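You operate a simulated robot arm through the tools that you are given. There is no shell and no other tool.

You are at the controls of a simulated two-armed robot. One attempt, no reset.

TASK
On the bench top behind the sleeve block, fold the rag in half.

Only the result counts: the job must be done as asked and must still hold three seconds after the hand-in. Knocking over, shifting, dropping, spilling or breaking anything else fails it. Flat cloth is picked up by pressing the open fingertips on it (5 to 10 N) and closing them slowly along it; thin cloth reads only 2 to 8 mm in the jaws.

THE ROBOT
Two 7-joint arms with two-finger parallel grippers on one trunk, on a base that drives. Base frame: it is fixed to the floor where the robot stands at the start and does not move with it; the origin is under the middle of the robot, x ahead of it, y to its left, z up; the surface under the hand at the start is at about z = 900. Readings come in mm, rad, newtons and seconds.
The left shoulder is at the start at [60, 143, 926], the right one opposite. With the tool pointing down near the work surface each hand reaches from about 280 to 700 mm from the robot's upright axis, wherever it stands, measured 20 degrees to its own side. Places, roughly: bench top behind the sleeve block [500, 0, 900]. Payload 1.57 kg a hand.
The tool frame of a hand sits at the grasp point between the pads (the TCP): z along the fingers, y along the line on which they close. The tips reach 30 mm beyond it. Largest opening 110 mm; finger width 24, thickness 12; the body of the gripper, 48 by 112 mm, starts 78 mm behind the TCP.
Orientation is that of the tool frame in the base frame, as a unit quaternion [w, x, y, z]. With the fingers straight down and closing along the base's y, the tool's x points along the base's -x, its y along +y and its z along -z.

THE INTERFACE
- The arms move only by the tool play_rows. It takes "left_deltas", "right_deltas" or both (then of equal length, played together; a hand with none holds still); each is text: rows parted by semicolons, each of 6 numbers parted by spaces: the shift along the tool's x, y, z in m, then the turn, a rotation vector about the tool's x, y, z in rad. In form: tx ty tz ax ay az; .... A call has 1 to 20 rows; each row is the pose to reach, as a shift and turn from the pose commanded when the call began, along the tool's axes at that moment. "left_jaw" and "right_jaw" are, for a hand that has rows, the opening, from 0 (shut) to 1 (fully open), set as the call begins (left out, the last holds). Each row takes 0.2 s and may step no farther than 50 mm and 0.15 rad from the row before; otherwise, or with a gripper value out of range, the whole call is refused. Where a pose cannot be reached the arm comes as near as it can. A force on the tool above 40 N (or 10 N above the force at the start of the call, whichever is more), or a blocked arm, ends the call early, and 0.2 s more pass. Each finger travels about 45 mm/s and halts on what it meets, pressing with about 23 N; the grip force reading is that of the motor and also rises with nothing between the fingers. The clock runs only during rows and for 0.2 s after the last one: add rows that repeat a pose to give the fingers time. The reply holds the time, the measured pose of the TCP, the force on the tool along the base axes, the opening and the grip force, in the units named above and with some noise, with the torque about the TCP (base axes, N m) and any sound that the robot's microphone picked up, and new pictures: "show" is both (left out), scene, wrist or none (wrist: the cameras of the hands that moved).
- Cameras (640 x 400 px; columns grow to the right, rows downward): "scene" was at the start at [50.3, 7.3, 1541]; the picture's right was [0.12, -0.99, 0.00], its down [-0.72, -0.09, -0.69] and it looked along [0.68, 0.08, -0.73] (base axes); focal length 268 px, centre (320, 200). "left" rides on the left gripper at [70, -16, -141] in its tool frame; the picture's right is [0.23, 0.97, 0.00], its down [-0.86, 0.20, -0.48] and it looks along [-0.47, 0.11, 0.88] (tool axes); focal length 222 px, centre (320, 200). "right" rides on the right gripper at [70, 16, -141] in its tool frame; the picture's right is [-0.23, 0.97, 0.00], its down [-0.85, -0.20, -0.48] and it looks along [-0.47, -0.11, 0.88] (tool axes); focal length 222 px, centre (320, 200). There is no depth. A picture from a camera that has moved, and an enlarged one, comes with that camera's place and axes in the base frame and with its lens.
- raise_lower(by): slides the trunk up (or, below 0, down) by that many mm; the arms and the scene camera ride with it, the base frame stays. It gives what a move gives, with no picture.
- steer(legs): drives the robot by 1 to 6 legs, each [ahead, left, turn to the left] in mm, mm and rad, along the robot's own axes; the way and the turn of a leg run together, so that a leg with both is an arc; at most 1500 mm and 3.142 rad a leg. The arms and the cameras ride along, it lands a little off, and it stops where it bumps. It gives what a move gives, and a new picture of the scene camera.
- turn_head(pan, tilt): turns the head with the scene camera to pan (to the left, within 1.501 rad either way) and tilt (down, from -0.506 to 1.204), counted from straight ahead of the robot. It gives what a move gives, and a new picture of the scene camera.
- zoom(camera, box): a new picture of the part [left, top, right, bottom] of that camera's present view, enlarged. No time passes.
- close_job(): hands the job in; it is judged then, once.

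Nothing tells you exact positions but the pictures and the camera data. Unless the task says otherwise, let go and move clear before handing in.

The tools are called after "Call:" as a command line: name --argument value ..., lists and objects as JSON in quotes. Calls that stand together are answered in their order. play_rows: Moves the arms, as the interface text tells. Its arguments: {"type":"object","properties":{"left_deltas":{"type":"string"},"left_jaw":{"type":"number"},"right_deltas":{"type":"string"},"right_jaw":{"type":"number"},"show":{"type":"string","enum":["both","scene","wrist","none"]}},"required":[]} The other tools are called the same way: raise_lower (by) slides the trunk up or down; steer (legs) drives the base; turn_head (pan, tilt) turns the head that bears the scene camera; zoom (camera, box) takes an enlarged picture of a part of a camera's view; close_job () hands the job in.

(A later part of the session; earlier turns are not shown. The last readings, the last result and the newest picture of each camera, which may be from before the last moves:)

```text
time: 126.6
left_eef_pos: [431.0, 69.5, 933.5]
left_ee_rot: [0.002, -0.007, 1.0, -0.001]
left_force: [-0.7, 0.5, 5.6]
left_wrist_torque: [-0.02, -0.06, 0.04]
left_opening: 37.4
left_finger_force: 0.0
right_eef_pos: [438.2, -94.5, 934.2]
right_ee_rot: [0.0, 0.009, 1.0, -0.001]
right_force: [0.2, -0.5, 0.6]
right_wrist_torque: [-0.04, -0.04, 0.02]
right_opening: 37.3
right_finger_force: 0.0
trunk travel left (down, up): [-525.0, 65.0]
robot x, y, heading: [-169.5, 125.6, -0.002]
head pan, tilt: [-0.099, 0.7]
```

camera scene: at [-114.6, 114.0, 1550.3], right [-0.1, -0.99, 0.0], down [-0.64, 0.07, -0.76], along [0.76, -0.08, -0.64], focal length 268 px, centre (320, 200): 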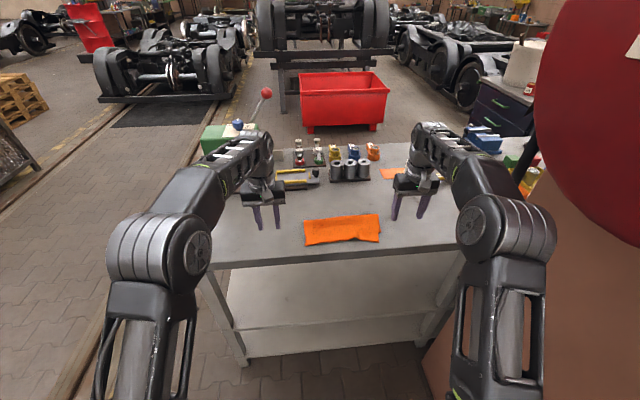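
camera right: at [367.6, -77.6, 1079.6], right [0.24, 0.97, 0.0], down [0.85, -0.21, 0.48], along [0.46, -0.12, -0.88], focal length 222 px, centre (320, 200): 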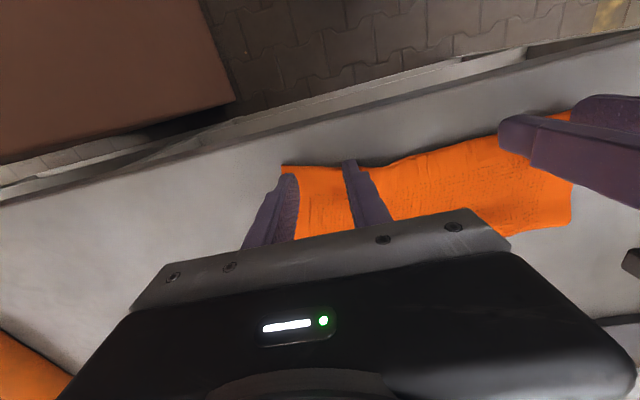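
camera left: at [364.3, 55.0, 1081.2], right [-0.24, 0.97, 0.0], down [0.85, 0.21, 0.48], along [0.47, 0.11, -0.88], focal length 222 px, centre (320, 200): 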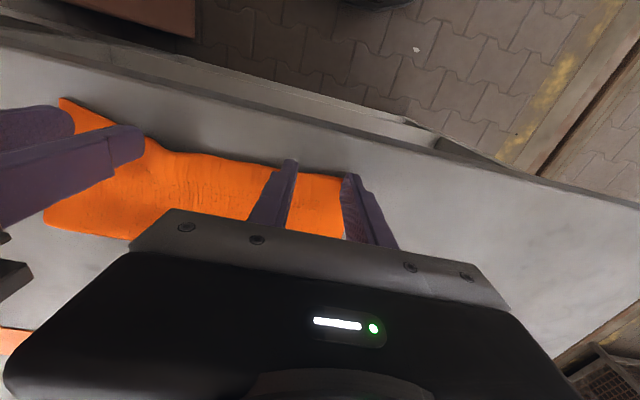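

Call:
play_rows --left_deltas "0 0 0.0006 0 0 0; 0 0 0.0006 0 0 0; 0 0 0.0006 0 0 0" --right_deltas "0 0 0.001 0 0 0; 0 0 0.002 0 0 0; 0 0 0.002 0 0 0" --show "none"

Call:
play_rows --left_deltas "0 0 0 0 0 0; 0 0 0 0 0 0" --right_deltas "0 0 0 0 0 0; 0 0 0 0 0 0" --left_jaw 0.29 --right_jaw 0.29 --show "none"

Call:
play_rows --left_deltas "0 0 0 0 0 0; 0 0 0 0 0 0" --right_deltas "0 0 0 0 0 0; 0 0 0 0 0 0" --left_jaw 0.24 --right_jaw 0.24 --show "none"

Call:
play_rows --left_deltas "0 0 0 0 0 0; 0 0 0 0 0 0" --right_deltas "0 0 0 0 0 0; 0 0 0 0 0 0" --left_jaw 0.19 --right_jaw 0.19 --show "wrist"

Call:
zoom --camera "left" --box '[224, 100, 416, 220]'

Call:
zoom --camera "right" --box '[224, 100, 416, 220]'

```text
time: 127.4
left_eef_pos: [430.9, 71.3, 933.3]
left_ee_rot: [0.002, -0.007, 1.0, 0.0]
left_force: [1.5, -0.5, 3.6]
left_wrist_torque: [-0.01, -0.08, 0.0]
left_opening: 37.3
left_finger_force: 0.1
right_eef_pos: [439.5, -96.1, 934.7]
right_ee_rot: [-0.001, 0.009, 1.0, -0.001]
right_force: [-0.5, 1.2, 7.0]
right_wrist_torque: [0.0, -0.05, 0.03]
right_opening: 37.4
right_finger_force: 0.1
trunk travel left (down, up): [-525.0, 65.0]
robot x, y, heading: [-169.7, 125.7, 0.003]
head pan, tilt: [-0.099, 0.7]
```

```text
time: 128.0
left_eef_pos: [431.0, 70.8, 933.2]
left_ee_rot: [0.003, -0.007, 1.0, -0.001]
left_force: [0.2, 0.3, 4.9]
left_wrist_torque: [-0.02, -0.04, 0.0]
left_opening: 31.4
left_finger_force: 0.1
right_eef_pos: [439.4, -95.0, 933.5]
right_ee_rot: [-0.001, 0.009, 1.0, -0.001]
right_force: [1.1, 0.3, 7.2]
right_wrist_torque: [-0.03, -0.03, 0.0]
right_opening: 31.3
right_finger_force: 0.0
trunk travel left (down, up): [-525.0, 65.0]
robot x, y, heading: [-168.0, 120.6, -0.001]
head pan, tilt: [-0.099, 0.7]
```

```text
time: 128.6
left_eef_pos: [430.5, 71.3, 932.5]
left_ee_rot: [0.003, -0.007, 1.0, -0.001]
left_force: [-0.3, 0.7, 5.5]
left_wrist_torque: [0.01, -0.02, 0.02]
left_opening: 25.9
left_finger_force: 0.0
right_eef_pos: [438.7, -95.3, 933.1]
right_ee_rot: [-0.001, 0.008, 1.0, -0.002]
right_force: [0.7, -0.8, 7.6]
right_wrist_torque: [-0.08, -0.05, 0.03]
right_opening: 25.5
right_finger_force: 0.1
trunk travel left (down, up): [-525.0, 65.0]
robot x, y, heading: [-171.5, 119.7, -0.006]
head pan, tilt: [-0.099, 0.7]
```

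```text
time: 129.2
left_eef_pos: [431.4, 70.1, 933.1]
left_ee_rot: [0.003, -0.007, 1.0, -0.002]
left_force: [-0.2, -0.3, 5.1]
left_wrist_torque: [-0.03, -0.07, -0.03]
left_opening: 20.8
left_finger_force: 0.1
right_eef_pos: [439.6, -95.0, 933.6]
right_ee_rot: [-0.001, 0.008, 1.0, -0.002]
right_force: [0.6, 0.7, 8.9]
right_wrist_torque: [-0.01, -0.04, 0.03]
right_opening: 20.8
right_finger_force: 0.0
trunk travel left (down, up): [-525.0, 65.0]
robot x, y, heading: [-171.0, 125.2, -0.003]
head pan, tilt: [-0.099, 0.7]
camera right: at [368.3, -76.3, 1074.2], right [0.24, 0.97, 0.0], down [0.85, -0.21, 0.48], along [0.46, -0.12, -0.88], focal length 222 px, centre (320, 200)
camera left: at [361.1, 54.9, 1075.5], right [-0.24, 0.97, 0.0], down [0.85, 0.21, 0.48], along [0.47, 0.11, -0.88], focal length 222 px, centre (320, 200)
```

right: 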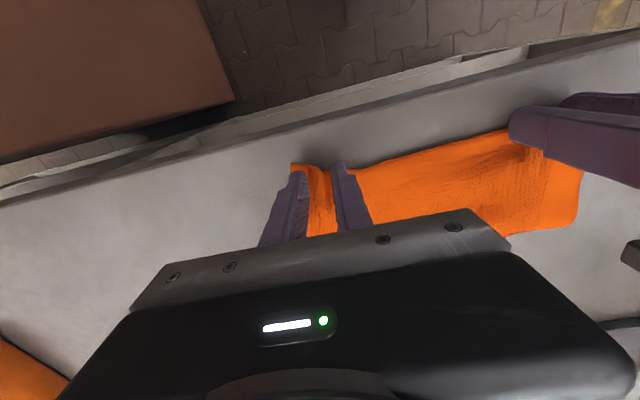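
left: 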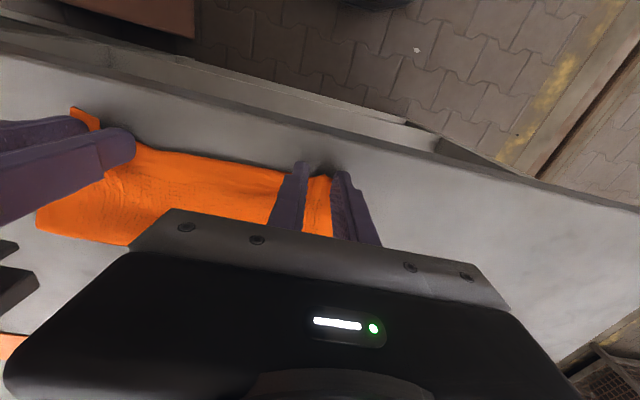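

```text
3.33 times, centred on (320, 160) of left
camera zoom: at [361.1, 54.9, 1075.5], right [-0.24, 0.97, 0.0], down [0.85, 0.21, 0.48], along [0.47, 0.11, -0.88], focal length 740 px, centre (320, 333)
```

zoom: 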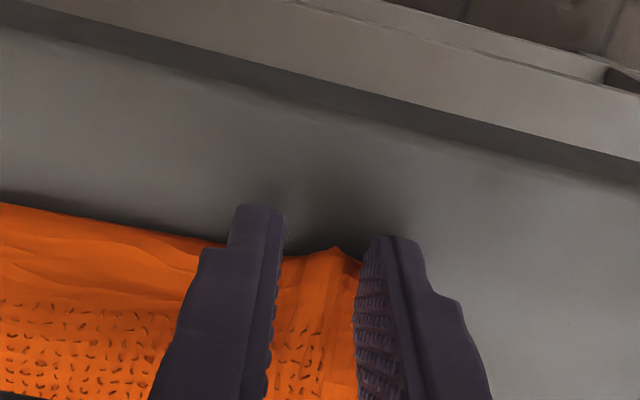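

```text
3.33 times, centred on (320, 160) of right
camera zoom: at [368.3, -76.3, 1074.2], right [0.24, 0.97, 0.0], down [0.85, -0.21, 0.48], along [0.46, -0.12, -0.88], focal length 740 px, centre (320, 333)
```

zoom: 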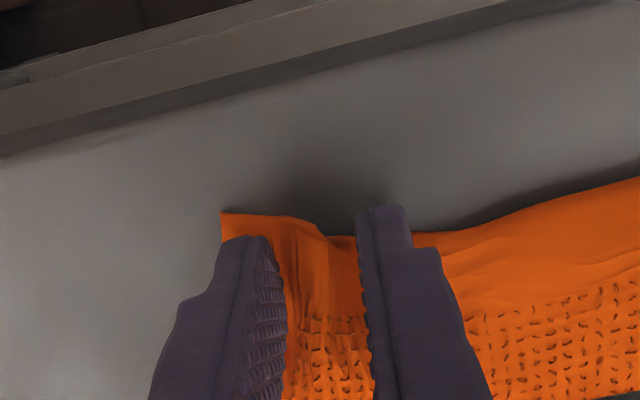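

Both ripples are forming. I'll finish closing with a touch more pressure on the left.

Call:
play_rows --left_deltas "0 0 0.0004 0 0 0; 0 0 0.0004 0 0 0" --right_deltas "0 0 0 0 0 0; 0 0 0 0 0 0" --left_jaw 0.14 --right_jaw 0.14 --show "none"

Call:
play_rows --left_deltas "0 -0.001 0 0 0 0; 0 -0.002 0 0 0 0" --right_deltas "0 0.001 0 0 0 0; 0 0.002 0 0 0 0" --left_jaw 0.09 --right_jaw 0.09 --show "none"

Call:
play_rows --left_deltas "0 0 0 0 0 0; 0 0 0 0 0 0" --right_deltas "0 0 0 0 0 0; 0 0 0 0 0 0" --left_jaw 0.04 --right_jaw 0.04 --show "none"

Call:
play_rows --left_deltas "0 0 0 0 0 0; 0 0 0 0 0 0; 0 0 0 0 0 0" --right_deltas "0 0 0 0 0 0; 0 0 0 0 0 0; 0 0 0 0 0 0" --left_jaw 0 --right_jaw 0 --show "wrist"

Call:
zoom --camera "left" --box '[224, 100, 416, 220]'

Call:
zoom --camera "right" --box '[224, 100, 416, 220]'

```text
time: 129.8
left_eef_pos: [431.2, 71.3, 932.5]
left_ee_rot: [0.003, -0.007, 1.0, -0.001]
left_force: [-0.8, -0.2, 8.8]
left_wrist_torque: [-0.04, -0.01, -0.02]
left_opening: 15.3
left_finger_force: 0.2
right_eef_pos: [438.9, -94.7, 934.3]
right_ee_rot: [-0.001, 0.008, 1.0, -0.002]
right_force: [-0.5, 0.1, 8.2]
right_wrist_torque: [-0.03, -0.04, 0.0]
right_opening: 15.5
right_finger_force: 0.3
trunk travel left (down, up): [-525.0, 65.0]
robot x, y, heading: [-169.9, 125.3, -0.001]
head pan, tilt: [-0.099, 0.7]
```

```text
time: 130.4
left_eef_pos: [432.3, 69.5, 933.2]
left_ee_rot: [0.004, -0.008, 1.0, -0.001]
left_force: [0.4, 2.8, 8.9]
left_wrist_torque: [0.07, -0.08, 0.0]
left_opening: 10.5
left_finger_force: 0.9
right_eef_pos: [437.9, -93.4, 934.5]
right_ee_rot: [-0.001, 0.01, 1.0, -0.004]
right_force: [0.3, -1.4, 6.9]
right_wrist_torque: [-0.08, -0.03, -0.03]
right_opening: 10.7
right_finger_force: 0.5
trunk travel left (down, up): [-525.0, 65.0]
robot x, y, heading: [-172.4, 119.4, 0.0]
head pan, tilt: [-0.099, 0.7]
```

```text
time: 131.0
left_eef_pos: [431.8, 69.6, 932.7]
left_ee_rot: [0.003, -0.007, 1.0, -0.001]
left_force: [-0.3, -0.3, 8.9]
left_wrist_torque: [-0.04, -0.06, -0.01]
left_opening: 5.6
left_finger_force: 5.2
right_eef_pos: [437.7, -93.1, 933.5]
right_ee_rot: [-0.001, 0.009, 1.0, -0.002]
right_force: [-0.4, 0.1, 7.2]
right_wrist_torque: [-0.03, -0.04, 0.01]
right_opening: 5.9
right_finger_force: 5.1
trunk travel left (down, up): [-525.0, 65.0]
robot x, y, heading: [-166.5, 124.7, -0.0]
head pan, tilt: [-0.099, 0.7]
```

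```text
time: 131.8
left_eef_pos: [430.7, 69.0, 932.8]
left_ee_rot: [0.002, -0.008, 1.0, -0.001]
left_force: [0.0, -1.7, 9.2]
left_wrist_torque: [-0.07, -0.08, 0.01]
left_opening: 4.4
left_finger_force: 23.2
right_eef_pos: [438.8, -93.0, 933.1]
right_ee_rot: [-0.001, 0.009, 1.0, -0.002]
right_force: [0.4, 1.6, 6.8]
right_wrist_torque: [-0.01, -0.09, 0.03]
right_opening: 4.2
right_finger_force: 22.6
trunk travel left (down, up): [-525.0, 65.0]
robot x, y, heading: [-170.7, 123.9, -0.004]
head pan, tilt: [-0.099, 0.7]
camera right: at [368.1, -74.2, 1074.4], right [0.24, 0.97, 0.0], down [0.85, -0.21, 0.48], along [0.46, -0.12, -0.88], focal length 222 px, centre (320, 200)
camera left: at [361.0, 52.7, 1075.0], right [-0.24, 0.97, 0.0], down [0.85, 0.21, 0.48], along [0.47, 0.11, -0.88], focal length 222 px, centre (320, 200)
```

right: 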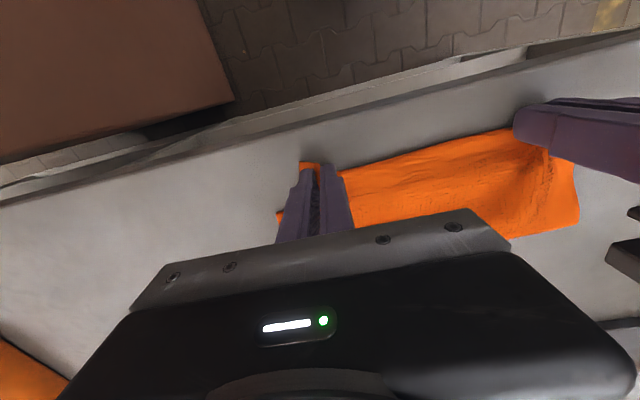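
left: 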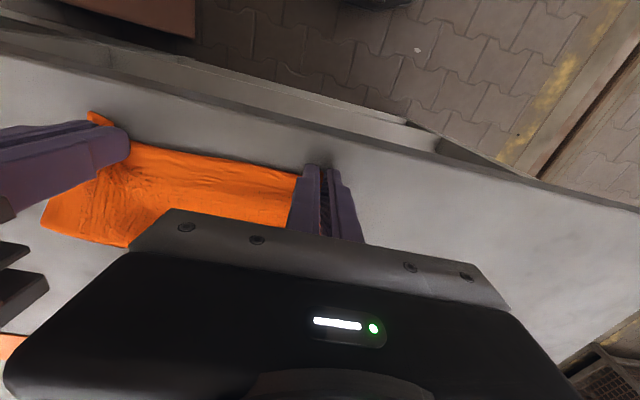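

```text
3.33 times, centred on (320, 160) of left
camera zoom: at [361.0, 52.7, 1075.0], right [-0.24, 0.97, 0.0], down [0.85, 0.21, 0.48], along [0.47, 0.11, -0.88], focal length 740 px, centre (320, 333)
```

zoom: 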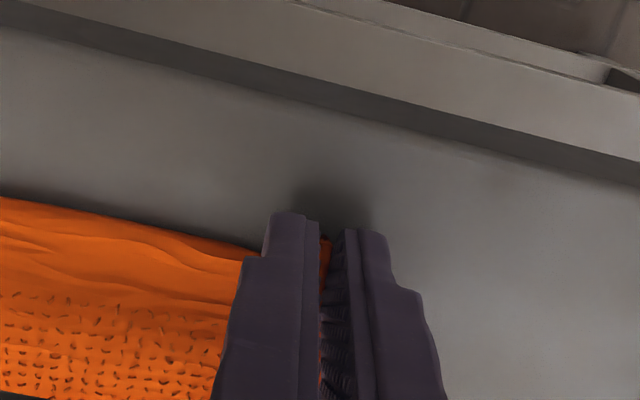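

```text
3.33 times, centred on (320, 160) of right
camera zoom: at [368.1, -74.2, 1074.4], right [0.24, 0.97, 0.0], down [0.85, -0.21, 0.48], along [0.46, -0.12, -0.88], focal length 740 px, centre (320, 333)
```

zoom: 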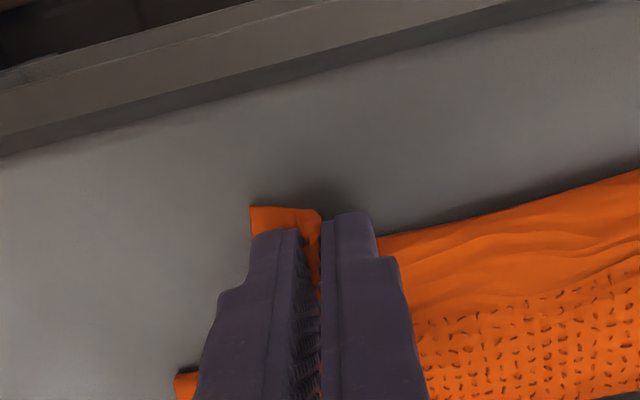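

Both are gripped at about 4.3 mm each. I'll lift slightly with a small forward move and check that the lower layer stays on the bench.

Call:
play_rows --left_deltas "-0.001 0 -0.006 0 0 0; -0.003 0 -0.012 0 0 0; -0.006 0 -0.018 0 0 0; -0.01 0 -0.025 0 0 0; -0.01 0 -0.025 0 0 0" --right_deltas "-0.001 0 -0.006 0 0 0; -0.003 0 -0.012 0 0 0; -0.006 0 -0.018 0 0 0; -0.01 0 -0.025 0 0 0; -0.01 0 -0.025 0 0 0" --show "both"

Call:
zoom --camera "scene" --box '[288, 180, 416, 260]'

Call:
zoom --camera "left" --box '[0, 60, 400, 260]'

Call:
zoom --camera "right" --box '[240, 60, 640, 260]'

```text
time: 133.0
left_eef_pos: [441.2, 69.0, 957.7]
left_ee_rot: [0.002, -0.008, 1.0, 0.0]
left_force: [-0.6, -0.6, -0.5]
left_wrist_torque: [-0.1, -0.03, -0.01]
left_opening: 4.1
left_finger_force: 22.9
right_eef_pos: [449.1, -92.2, 957.9]
right_ee_rot: [-0.002, 0.009, 1.0, -0.002]
right_force: [0.3, 0.5, 0.4]
right_wrist_torque: [0.07, -0.03, 0.05]
right_opening: 4.4
right_finger_force: 23.4
trunk travel left (down, up): [-525.0, 65.0]
robot x, y, heading: [-171.2, 123.3, -0.005]
head pan, tilt: [-0.099, 0.7]
camera scene: at [-114.7, 114.1, 1550.3], right [-0.1, -0.99, 0.0], down [-0.64, 0.07, -0.76], along [0.76, -0.08, -0.64], focal length 268 px, centre (320, 200)
camera right: at [379.5, -74.3, 1099.2], right [0.24, 0.97, 0.0], down [0.85, -0.21, 0.48], along [0.46, -0.12, -0.88], focal length 222 px, centre (320, 200)
camera left: at [371.6, 53.3, 1099.4], right [-0.24, 0.97, 0.0], down [0.85, 0.21, 0.48], along [0.47, 0.11, -0.88], focal length 222 px, centre (320, 200)
```

scene: 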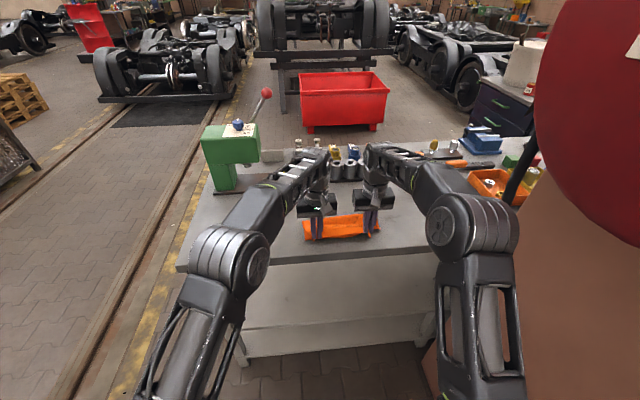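
right: 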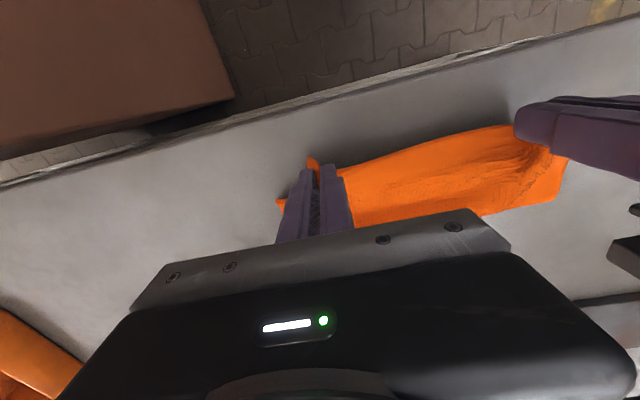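
left: 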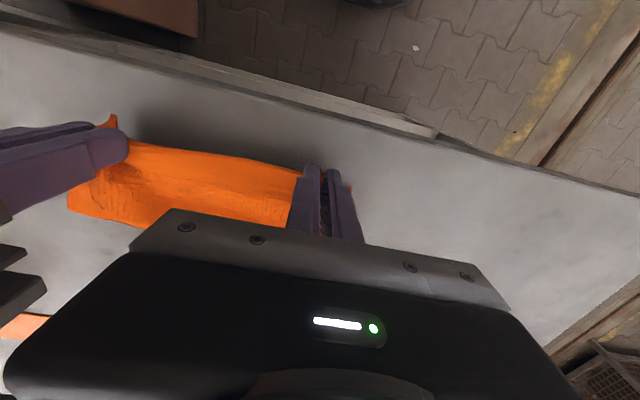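

```text
5.00 times, centred on (352, 220) of scene
camera zoom: at [-114.7, 114.1, 1550.3], right [-0.1, -0.99, 0.0], down [-0.64, 0.07, -0.76], along [0.76, -0.08, -0.64], focal length 1338 px, centre (160, 100)
```

zoom: 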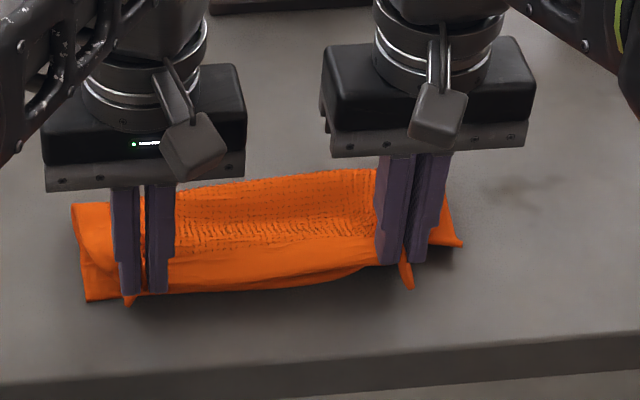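

```text
1.60 times, centred on (200, 160) of left
camera zoom: at [371.6, 53.3, 1099.4], right [-0.24, 0.97, 0.0], down [0.85, 0.21, 0.48], along [0.47, 0.11, -0.88], focal length 355 px, centre (512, 264)
```

zoom: 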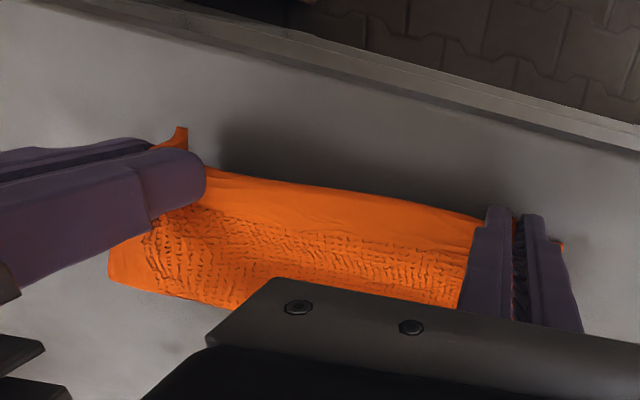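

```text
1.60 times, centred on (440, 160) of right
camera zoom: at [379.5, -74.3, 1099.2], right [0.24, 0.97, 0.0], down [0.85, -0.21, 0.48], along [0.46, -0.12, -0.88], focal length 355 px, centre (128, 264)
```

zoom: 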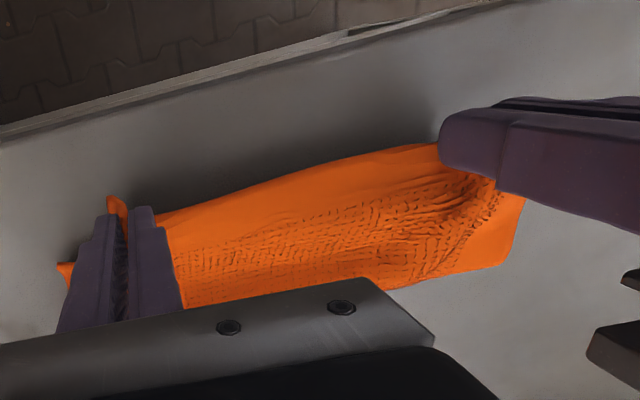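

The lower layer stays down and only the top layer is held. Now I'll open the fold up along the arc using base and trunk moves, keeping the sheet slack.

Call:
steer --legs '[[15, 0, 0]]'

Call:
raise_lower --by 22

Call:
steer --legs '[[25, 0, 0]]'

Call:
raise_lower --by 22

Call:
steer --legs '[[35, 0, 0]]'

Call:
zoom --camera "scene" --box '[288, 180, 416, 260]'

```text
time: 133.8
left_eef_pos: [457.6, 69.3, 957.0]
left_ee_rot: [0.002, -0.007, 1.0, -0.001]
left_force: [-0.1, -1.8, -0.6]
left_wrist_torque: [-0.06, 0.05, -0.01]
left_opening: 4.3
left_finger_force: 23.3
right_eef_pos: [464.9, -92.4, 957.6]
right_ee_rot: [-0.003, 0.009, 1.0, -0.002]
right_force: [0.6, 1.5, 0.4]
right_wrist_torque: [0.05, 0.04, 0.07]
right_opening: 4.4
right_finger_force: 23.2
trunk travel left (down, up): [-525.0, 65.0]
robot x, y, heading: [-154.6, 122.6, -0.004]
head pan, tilt: [-0.099, 0.7]
camera scene: at [-97.8, 114.1, 1550.2], right [-0.1, -0.99, 0.0], down [-0.64, 0.07, -0.76], along [0.76, -0.08, -0.65], focal length 268 px, centre (320, 200)
```

scene: 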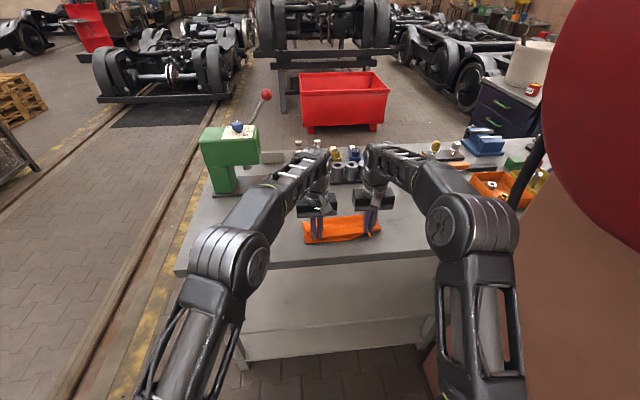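

```text
time: 134.5
left_eef_pos: [455.8, 69.1, 978.6]
left_ee_rot: [0.002, -0.007, 1.0, 0.0]
left_force: [0.2, -0.7, 0.0]
left_wrist_torque: [-0.02, 0.01, -0.02]
left_opening: 4.4
left_finger_force: 23.2
right_eef_pos: [464.6, -92.2, 978.5]
right_ee_rot: [-0.002, 0.009, 1.0, -0.002]
right_force: [-0.2, 0.9, -0.9]
right_wrist_torque: [0.04, -0.03, 0.02]
right_opening: 4.3
right_finger_force: 22.8
trunk travel left (down, up): [-547.0, 43.0]
robot x, y, heading: [-152.6, 127.1, -0.006]
head pan, tilt: [-0.099, 0.7]
```

```text
time: 135.3
left_eef_pos: [483.3, 69.1, 978.5]
left_ee_rot: [0.0, -0.007, 1.0, -0.002]
left_force: [0.1, -1.5, -1.2]
left_wrist_torque: [-0.04, 0.04, -0.02]
left_opening: 4.2
left_finger_force: 22.9
right_eef_pos: [489.9, -92.4, 978.8]
right_ee_rot: [-0.002, 0.008, 1.0, -0.002]
right_force: [0.1, 0.8, -0.4]
right_wrist_torque: [0.08, 0.03, 0.04]
right_opening: 4.6
right_finger_force: 22.8
trunk travel left (down, up): [-547.0, 43.0]
robot x, y, heading: [-130.0, 122.4, -0.005]
head pan, tilt: [-0.099, 0.7]
camera scene: at [-72.5, 114.0, 1572.1], right [-0.1, -0.99, 0.0], down [-0.64, 0.07, -0.76], along [0.76, -0.08, -0.65], focal length 268 px, centre (320, 200)
```

scene: 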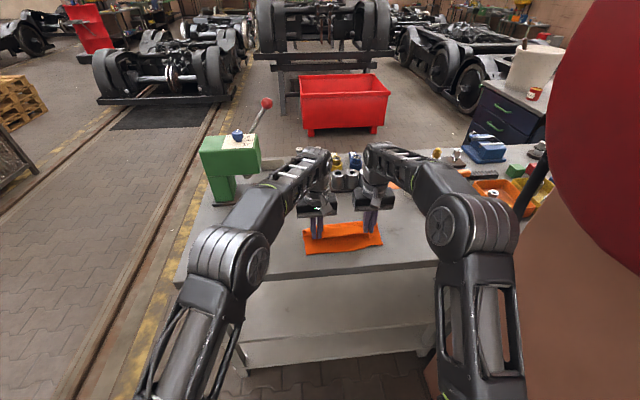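

```text
time: 136.0
left_eef_pos: [480.6, 69.2, 1002.5]
left_ee_rot: [0.002, -0.006, 1.0, -0.001]
left_force: [-0.3, -1.2, -0.4]
left_wrist_torque: [-0.07, 0.02, -0.01]
left_opening: 4.2
left_finger_force: 23.6
right_eef_pos: [489.0, -93.2, 1001.4]
right_ee_rot: [-0.002, 0.008, 1.0, -0.002]
right_force: [-0.3, 1.3, -0.6]
right_wrist_torque: [0.06, -0.02, 0.03]
right_opening: 4.5
right_finger_force: 23.0
trunk travel left (down, up): [-569.0, 21.0]
robot x, y, heading: [-129.7, 125.1, 0.005]
head pan, tilt: [-0.099, 0.7]
```

```text
time: 136.8
left_eef_pos: [517.5, 69.7, 1000.4]
left_ee_rot: [0.001, -0.007, 1.0, -0.001]
left_force: [0.7, -1.2, -0.2]
left_wrist_torque: [-0.06, 0.04, 0.0]
left_opening: 4.4
left_finger_force: 22.9
right_eef_pos: [525.8, -93.6, 1001.4]
right_ee_rot: [-0.003, 0.009, 1.0, -0.002]
right_force: [-0.1, 1.6, -1.3]
right_wrist_torque: [0.06, 0.05, 0.02]
right_opening: 4.3
right_finger_force: 23.3
trunk travel left (down, up): [-569.0, 21.0]
robot x, y, heading: [-98.8, 120.4, -0.002]
head pan, tilt: [-0.099, 0.7]
camera scene: at [-37.5, 113.9, 1594.1], right [-0.1, -0.99, 0.0], down [-0.64, 0.07, -0.76], along [0.76, -0.08, -0.65], focal length 268 px, centre (320, 200)
```

scene: 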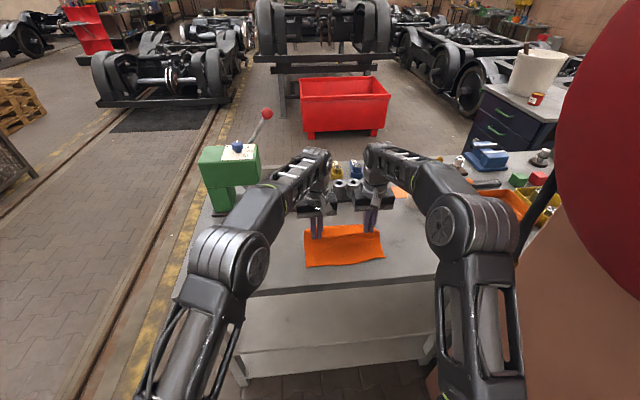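

```text
5.00 times, centred on (352, 220) of scene
camera zoom: at [-37.5, 113.9, 1594.1], right [-0.1, -0.99, 0.0], down [-0.64, 0.07, -0.76], along [0.76, -0.08, -0.65], focal length 1338 px, centre (160, 100)
```

zoom: 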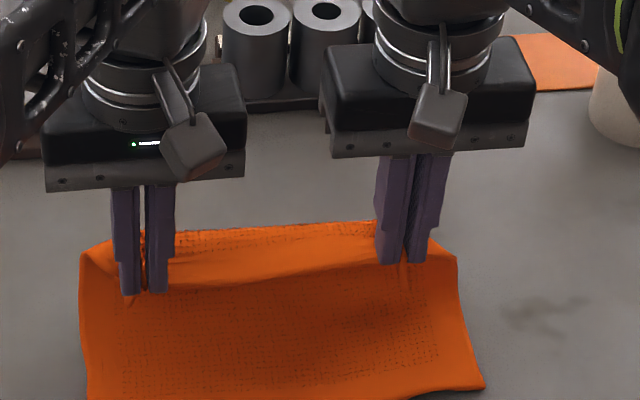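

The lower layer is now visible and flat, with the held edge above the middle. A bit further forward so the full half lies down, then I'll fold back.

Call:
steer --legs '[[45, 0, 0]]'

Call:
zoom --camera "scene" --box '[288, 190, 416, 270]'

```text
time: 137.7
left_eef_pos: [562.1, 69.5, 1000.3]
left_ee_rot: [0.001, -0.007, 1.0, -0.001]
left_force: [0.2, -1.1, 0.0]
left_wrist_torque: [-0.11, 0.06, 0.0]
left_opening: 4.4
left_finger_force: 22.7
right_eef_pos: [569.7, -93.4, 999.2]
right_ee_rot: [-0.002, 0.008, 1.0, -0.002]
right_force: [-0.3, 0.9, -1.1]
right_wrist_torque: [0.06, 0.08, 0.01]
right_opening: 4.5
right_finger_force: 23.2
trunk travel left (down, up): [-569.0, 21.0]
robot x, y, heading: [-49.7, 124.4, -0.001]
head pan, tilt: [-0.099, 0.7]
camera scene: at [7.4, 113.7, 1594.1], right [-0.1, -0.99, 0.0], down [-0.64, 0.07, -0.76], along [0.76, -0.08, -0.65], focal length 268 px, centre (320, 200)
```

scene: 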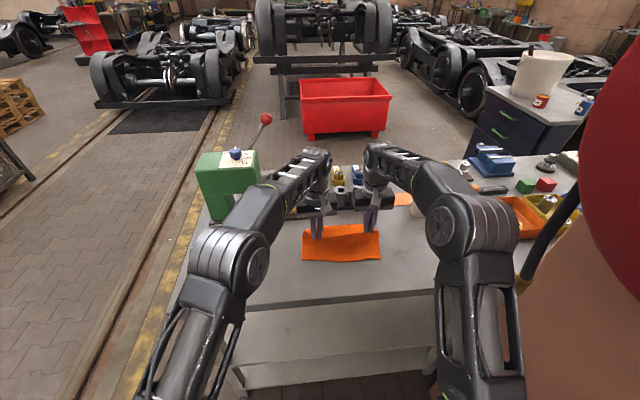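

```text
5.00 times, centred on (352, 230) of scene
camera zoom: at [7.4, 113.7, 1594.1], right [-0.1, -0.99, 0.0], down [-0.64, 0.07, -0.76], along [0.76, -0.08, -0.65], focal length 1338 px, centre (160, 50)
```

zoom: 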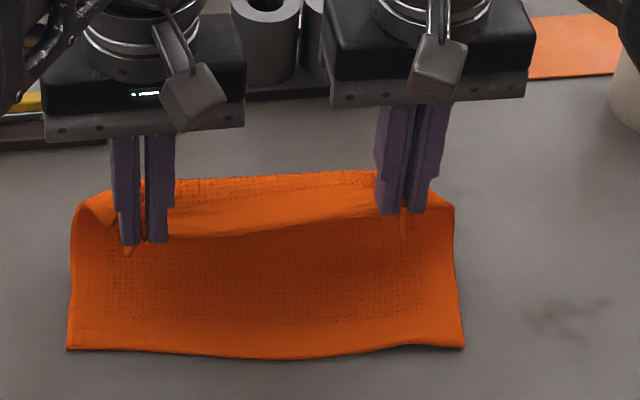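

Call:
zoom --camera "left" --box '[0, 0, 640, 400]'

Call:
zoom --camera "right" --box '[0, 0, 640, 400]'

```text
1.00 times, centred on (320, 200) of left (not enlarged: the box is as wide or as high as the picture)
camera zoom: at [492.7, 52.8, 1142.1], right [-0.24, 0.97, 0.0], down [0.85, 0.21, 0.48], along [0.47, 0.11, -0.88], focal length 222 px, centre (320, 200)
```

zoom: 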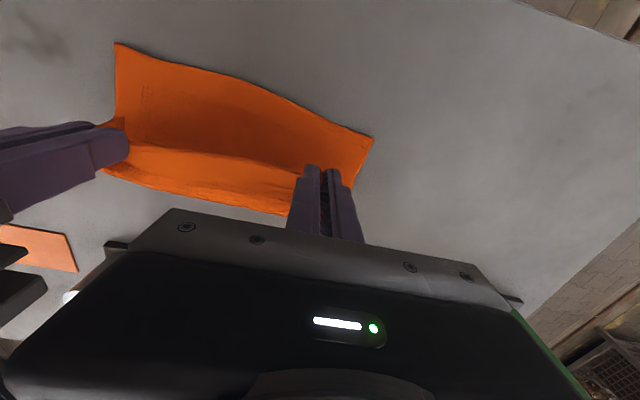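

```text
1.00 times, centred on (320, 200) of right (not enlarged: the box is as wide or as high as the picture)
camera zoom: at [500.6, -74.9, 1141.6], right [0.24, 0.97, -0.01], down [0.85, -0.21, 0.47], along [0.46, -0.12, -0.88], focal length 222 px, centre (320, 200)
```

zoom: 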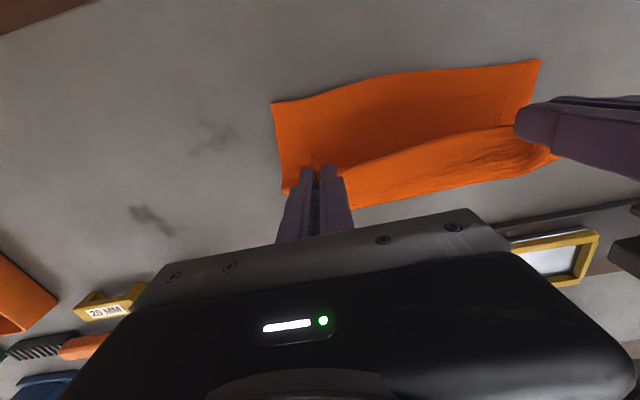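

The rag slid forward a little as a whole (near edge now about (535,120)–(510,-128)), which is fine. I'll place the held edge above the lower near edge, left grip to about (542,76) and right to about (525,-87), and then go straight down.

Call:
steer --legs '[[-25, 0, 0]]'

Call:
play_rows --left_deltas "-0.002 0.003 0 0 0 0; -0.005 0.006 0 0 0 0; -0.005 0.006 0 0 0 0" --right_deltas "0.01 0.003 0 0 0 0; 0.02 0.006 0 0 0 0; 0.02 0.006 0 0 0 0" --show "both"

Call:
zoom --camera "scene" --box '[288, 190, 416, 270]'

```text
time: 138.5
left_eef_pos: [534.6, 68.8, 1001.4]
left_ee_rot: [0.002, -0.008, 1.0, -0.001]
left_force: [0.1, -0.9, -0.1]
left_wrist_torque: [-0.06, -0.02, -0.03]
left_opening: 4.4
left_finger_force: 22.7
right_eef_pos: [541.5, -94.5, 1003.0]
right_ee_rot: [-0.001, 0.009, 1.0, -0.002]
right_force: [0.2, 1.1, -0.3]
right_wrist_torque: [0.04, -0.03, 0.02]
right_opening: 4.1
right_finger_force: 23.8
trunk travel left (down, up): [-569.0, 21.0]
robot x, y, heading: [-75.5, 122.8, -0.001]
head pan, tilt: [-0.099, 0.7]
camera scene: at [-22.2, 114.0, 1594.3], right [-0.1, -0.99, 0.0], down [-0.64, 0.07, -0.77], along [0.76, -0.08, -0.64], focal length 268 px, centre (320, 200)
```

scene: 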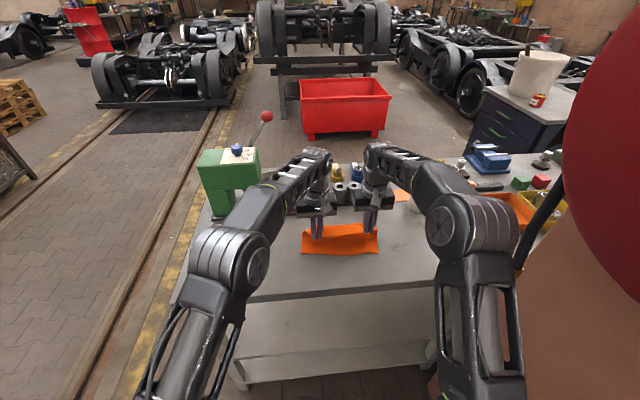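

```text
time: 139.3
left_eef_pos: [540.9, 76.1, 999.9]
left_ee_rot: [0.002, -0.008, 1.0, -0.001]
left_force: [-0.5, -3.0, -0.2]
left_wrist_torque: [-0.08, 0.01, -0.02]
left_opening: 4.5
left_finger_force: 23.2
right_eef_pos: [523.5, -86.4, 1002.3]
right_ee_rot: [-0.001, 0.009, 1.0, -0.001]
right_force: [0.1, 2.8, 0.3]
right_wrist_torque: [0.12, -0.02, 0.04]
right_opening: 4.2
right_finger_force: 22.6
trunk travel left (down, up): [-569.0, 21.0]
robot x, y, heading: [-71.4, 121.0, -0.001]
head pan, tilt: [-0.099, 0.7]
camera scene: at [-20.1, 113.9, 1594.2], right [-0.1, -0.99, 0.0], down [-0.64, 0.07, -0.76], along [0.76, -0.08, -0.64], focal length 268 px, centre (320, 200)
camera right: at [453.5, -68.3, 1143.1], right [0.24, 0.97, 0.0], down [0.85, -0.21, 0.48], along [0.46, -0.12, -0.88], focal length 222 px, centre (320, 200)
camera left: at [471.0, 58.8, 1143.1], right [-0.24, 0.97, 0.0], down [0.85, 0.21, 0.48], along [0.47, 0.11, -0.88], focal length 222 px, centre (320, 200)
```

scene: 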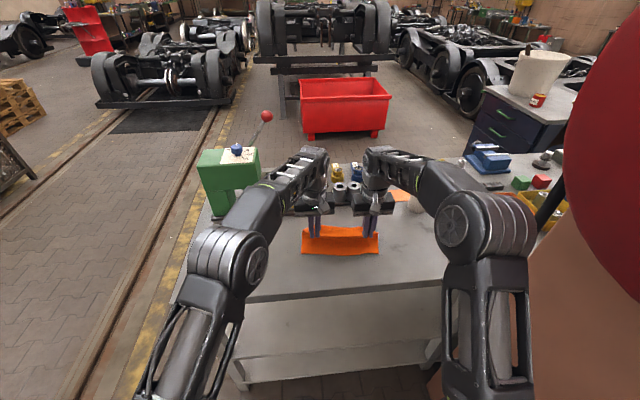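
right: 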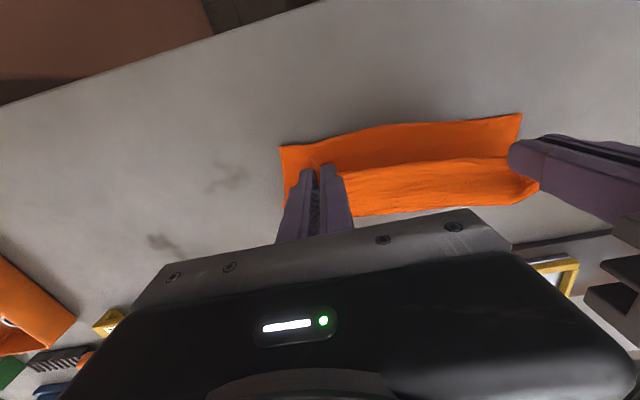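
left: 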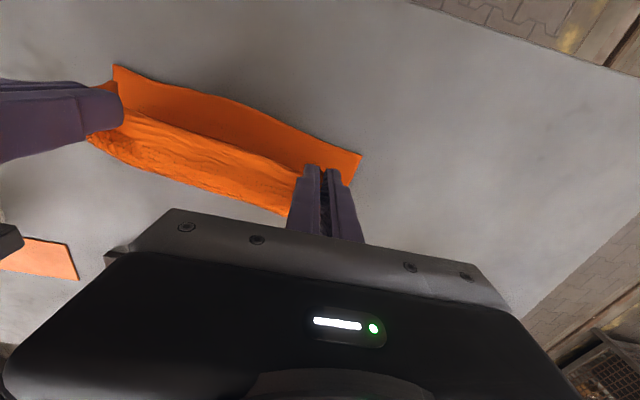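

```text
5.00 times, centred on (352, 230) of scene
camera zoom: at [-20.1, 113.9, 1594.2], right [-0.1, -0.99, 0.0], down [-0.64, 0.07, -0.76], along [0.76, -0.08, -0.64], focal length 1338 px, centre (160, 50)
```

zoom: 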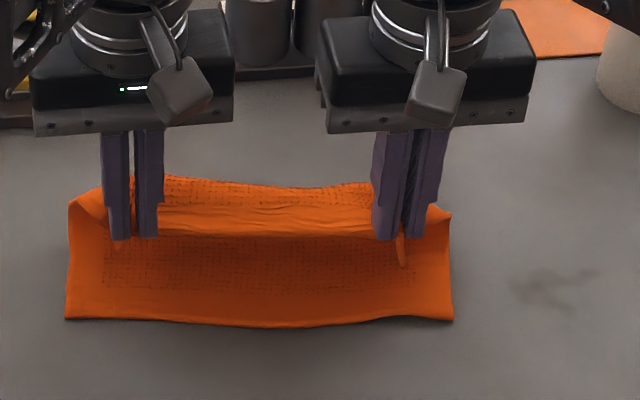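

The lower layer hasn't moved and the grips are right over their targets. Lowering straight down with the trunk in steps.

Call:
raise_lower --by -25

Call:
raise_lower --by -18

Call:
zoom --camera "scene" --box '[288, 190, 416, 270]'

Call:
zoom --camera "left" --box '[0, 0, 640, 400]'

Call:
zoom --camera "right" --box '[0, 0, 640, 400]'

```text
time: 140.0
left_eef_pos: [541.4, 74.8, 977.1]
left_ee_rot: [0.002, -0.007, 1.0, 0.0]
left_force: [-1.3, -2.7, -1.2]
left_wrist_torque: [-0.11, -0.01, -0.08]
left_opening: 4.5
left_finger_force: 23.2
right_eef_pos: [522.5, -85.7, 977.8]
right_ee_rot: [-0.002, 0.009, 1.0, -0.001]
right_force: [1.0, 2.1, -0.7]
right_wrist_torque: [0.11, -0.02, 0.0]
right_opening: 4.4
right_finger_force: 23.4
trunk travel left (down, up): [-544.0, 46.0]
robot x, y, heading: [-76.9, 125.6, -0.001]
head pan, tilt: [-0.099, 0.7]
```

```text
time: 140.7
left_eef_pos: [541.2, 76.8, 958.2]
left_ee_rot: [0.002, -0.007, 1.0, -0.001]
left_force: [-1.2, -3.0, -0.8]
left_wrist_torque: [-0.08, 0.03, -0.06]
left_opening: 4.5
left_finger_force: 22.9
right_eef_pos: [523.5, -87.7, 959.7]
right_ee_rot: [-0.003, 0.009, 1.0, -0.001]
right_force: [0.1, 3.1, 0.5]
right_wrist_torque: [0.1, -0.07, 0.09]
right_opening: 4.2
right_finger_force: 22.5
trunk travel left (down, up): [-526.0, 64.0]
robot x, y, heading: [-76.2, 126.6, -0.003]
head pan, tilt: [-0.099, 0.7]
```

```text
5.00 times, centred on (352, 230) of scene
camera zoom: at [-20.5, 114.0, 1551.3], right [-0.1, -0.99, 0.0], down [-0.64, 0.07, -0.77], along [0.76, -0.08, -0.64], focal length 1338 px, centre (160, 50)
```

zoom: 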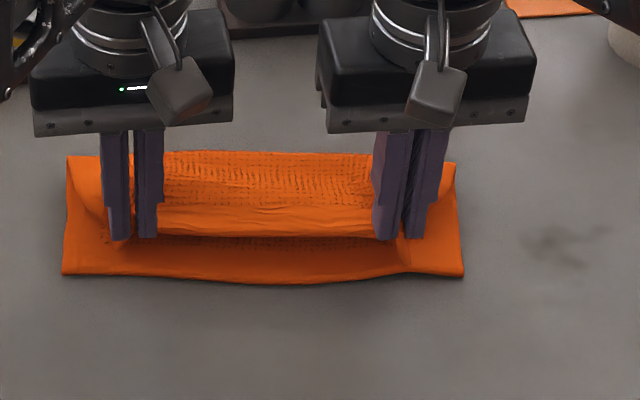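

```text
1.00 times, centred on (320, 200) of left (not enlarged: the box is as wide or as high as the picture)
camera zoom: at [470.8, 59.0, 1100.3], right [-0.24, 0.97, 0.0], down [0.85, 0.21, 0.48], along [0.47, 0.11, -0.88], focal length 222 px, centre (320, 200)
```

zoom: 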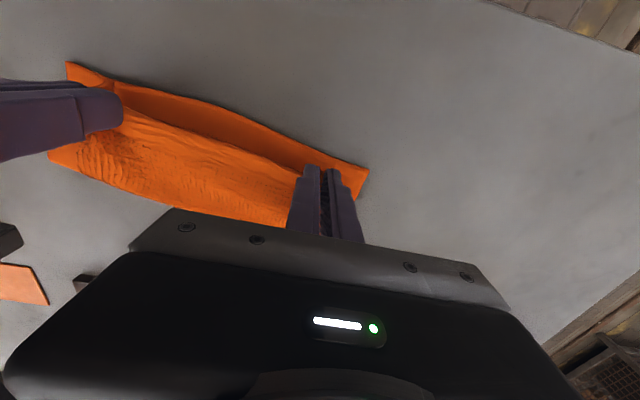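

```text
1.00 times, centred on (320, 200) of right (not enlarged: the box is as wide or as high as the picture)
camera zoom: at [453.3, -68.4, 1100.3], right [0.24, 0.97, 0.0], down [0.85, -0.21, 0.48], along [0.46, -0.12, -0.88], focal length 222 px, centre (320, 200)
```

zoom: 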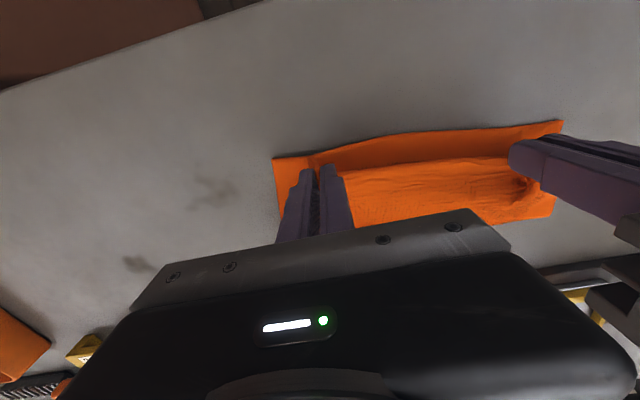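

Alignment is now within a few mm on both sides. Lowering the rest of the way to light contact.

Call:
raise_lower --by -14

Call:
play_rows --left_deltas "0 0 0.002 0 0 0; 0 0 0.004 0 0 0; 0 0 0.006 0 0 0; 0 0 0.006 0 0 0" --right_deltas "0.002 0 0.002 0 0 0; 0.004 0 0.004 0 0 0; 0.004 0 0.006 0 0 0; 0.004 0 0.006 0 0 0" --show "both"

Call:
zoom --camera "scene" --box '[288, 190, 416, 270]'

```text
time: 141.3
left_eef_pos: [540.2, 76.0, 943.5]
left_ee_rot: [0.002, -0.007, 1.0, -0.001]
left_force: [-0.5, -2.5, -0.5]
left_wrist_torque: [-0.12, 0.01, -0.09]
left_opening: 4.3
left_finger_force: 23.3
right_eef_pos: [523.1, -87.1, 944.9]
right_ee_rot: [-0.002, 0.008, 1.0, -0.002]
right_force: [1.0, 2.8, 0.3]
right_wrist_torque: [0.12, 0.01, 0.06]
right_opening: 4.2
right_finger_force: 22.7
trunk travel left (down, up): [-512.0, 78.0]
robot x, y, heading: [-76.3, 120.0, -0.003]
head pan, tilt: [-0.099, 0.7]
```

```text
time: 142.3
left_eef_pos: [541.9, 75.2, 938.0]
left_ee_rot: [0.001, -0.007, 1.0, -0.001]
left_force: [-0.6, -3.8, 0.9]
left_wrist_torque: [-0.13, 0.05, -0.04]
left_opening: 4.6
left_finger_force: 23.5
right_eef_pos: [518.3, -86.5, 939.2]
right_ee_rot: [-0.002, 0.009, 1.0, -0.002]
right_force: [1.0, 3.3, 0.3]
right_wrist_torque: [0.15, -0.04, 0.04]
right_opening: 4.5
right_finger_force: 22.8
trunk travel left (down, up): [-512.0, 78.0]
robot x, y, heading: [-79.2, 123.1, -0.004]
head pan, tilt: [-0.099, 0.7]
camera scene: at [-20.2, 114.0, 1537.3], right [-0.1, -0.99, 0.0], down [-0.64, 0.07, -0.76], along [0.76, -0.08, -0.64], focal length 268 px, centre (320, 200)
camera right: at [448.8, -68.2, 1080.1], right [0.24, 0.97, 0.0], down [0.85, -0.21, 0.48], along [0.46, -0.12, -0.88], focal length 222 px, centre (320, 200)
camera left: at [471.2, 58.8, 1080.5], right [-0.24, 0.97, 0.0], down [0.85, 0.21, 0.48], along [0.47, 0.11, -0.88], focal length 222 px, centre (320, 200)
```

scene: 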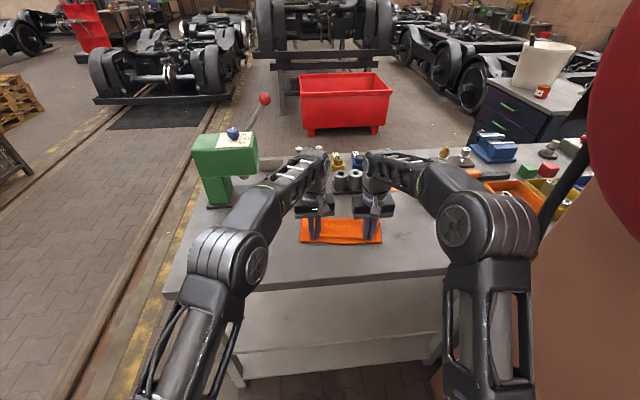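
right: 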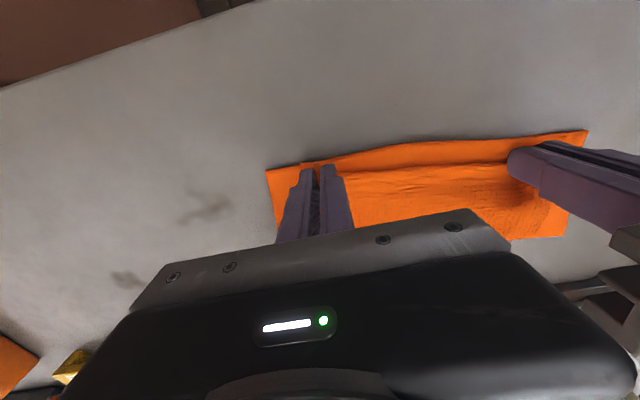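
left: 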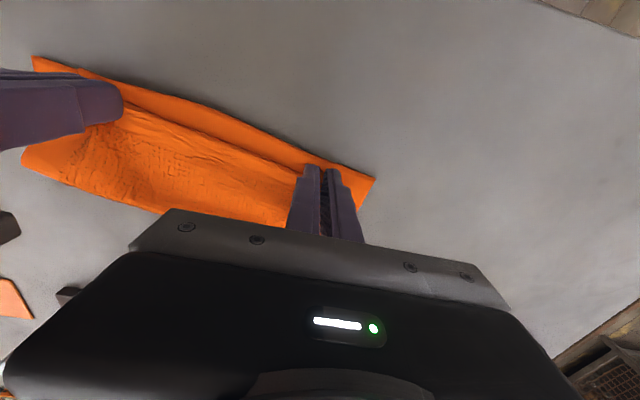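

```text
5.00 times, centred on (352, 230) of scene
camera zoom: at [-20.2, 114.0, 1537.3], right [-0.1, -0.99, 0.0], down [-0.64, 0.07, -0.76], along [0.76, -0.08, -0.64], focal length 1338 px, centre (160, 50)
```

zoom: 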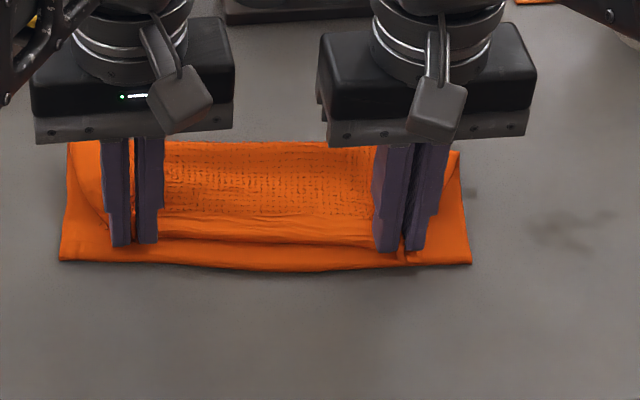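

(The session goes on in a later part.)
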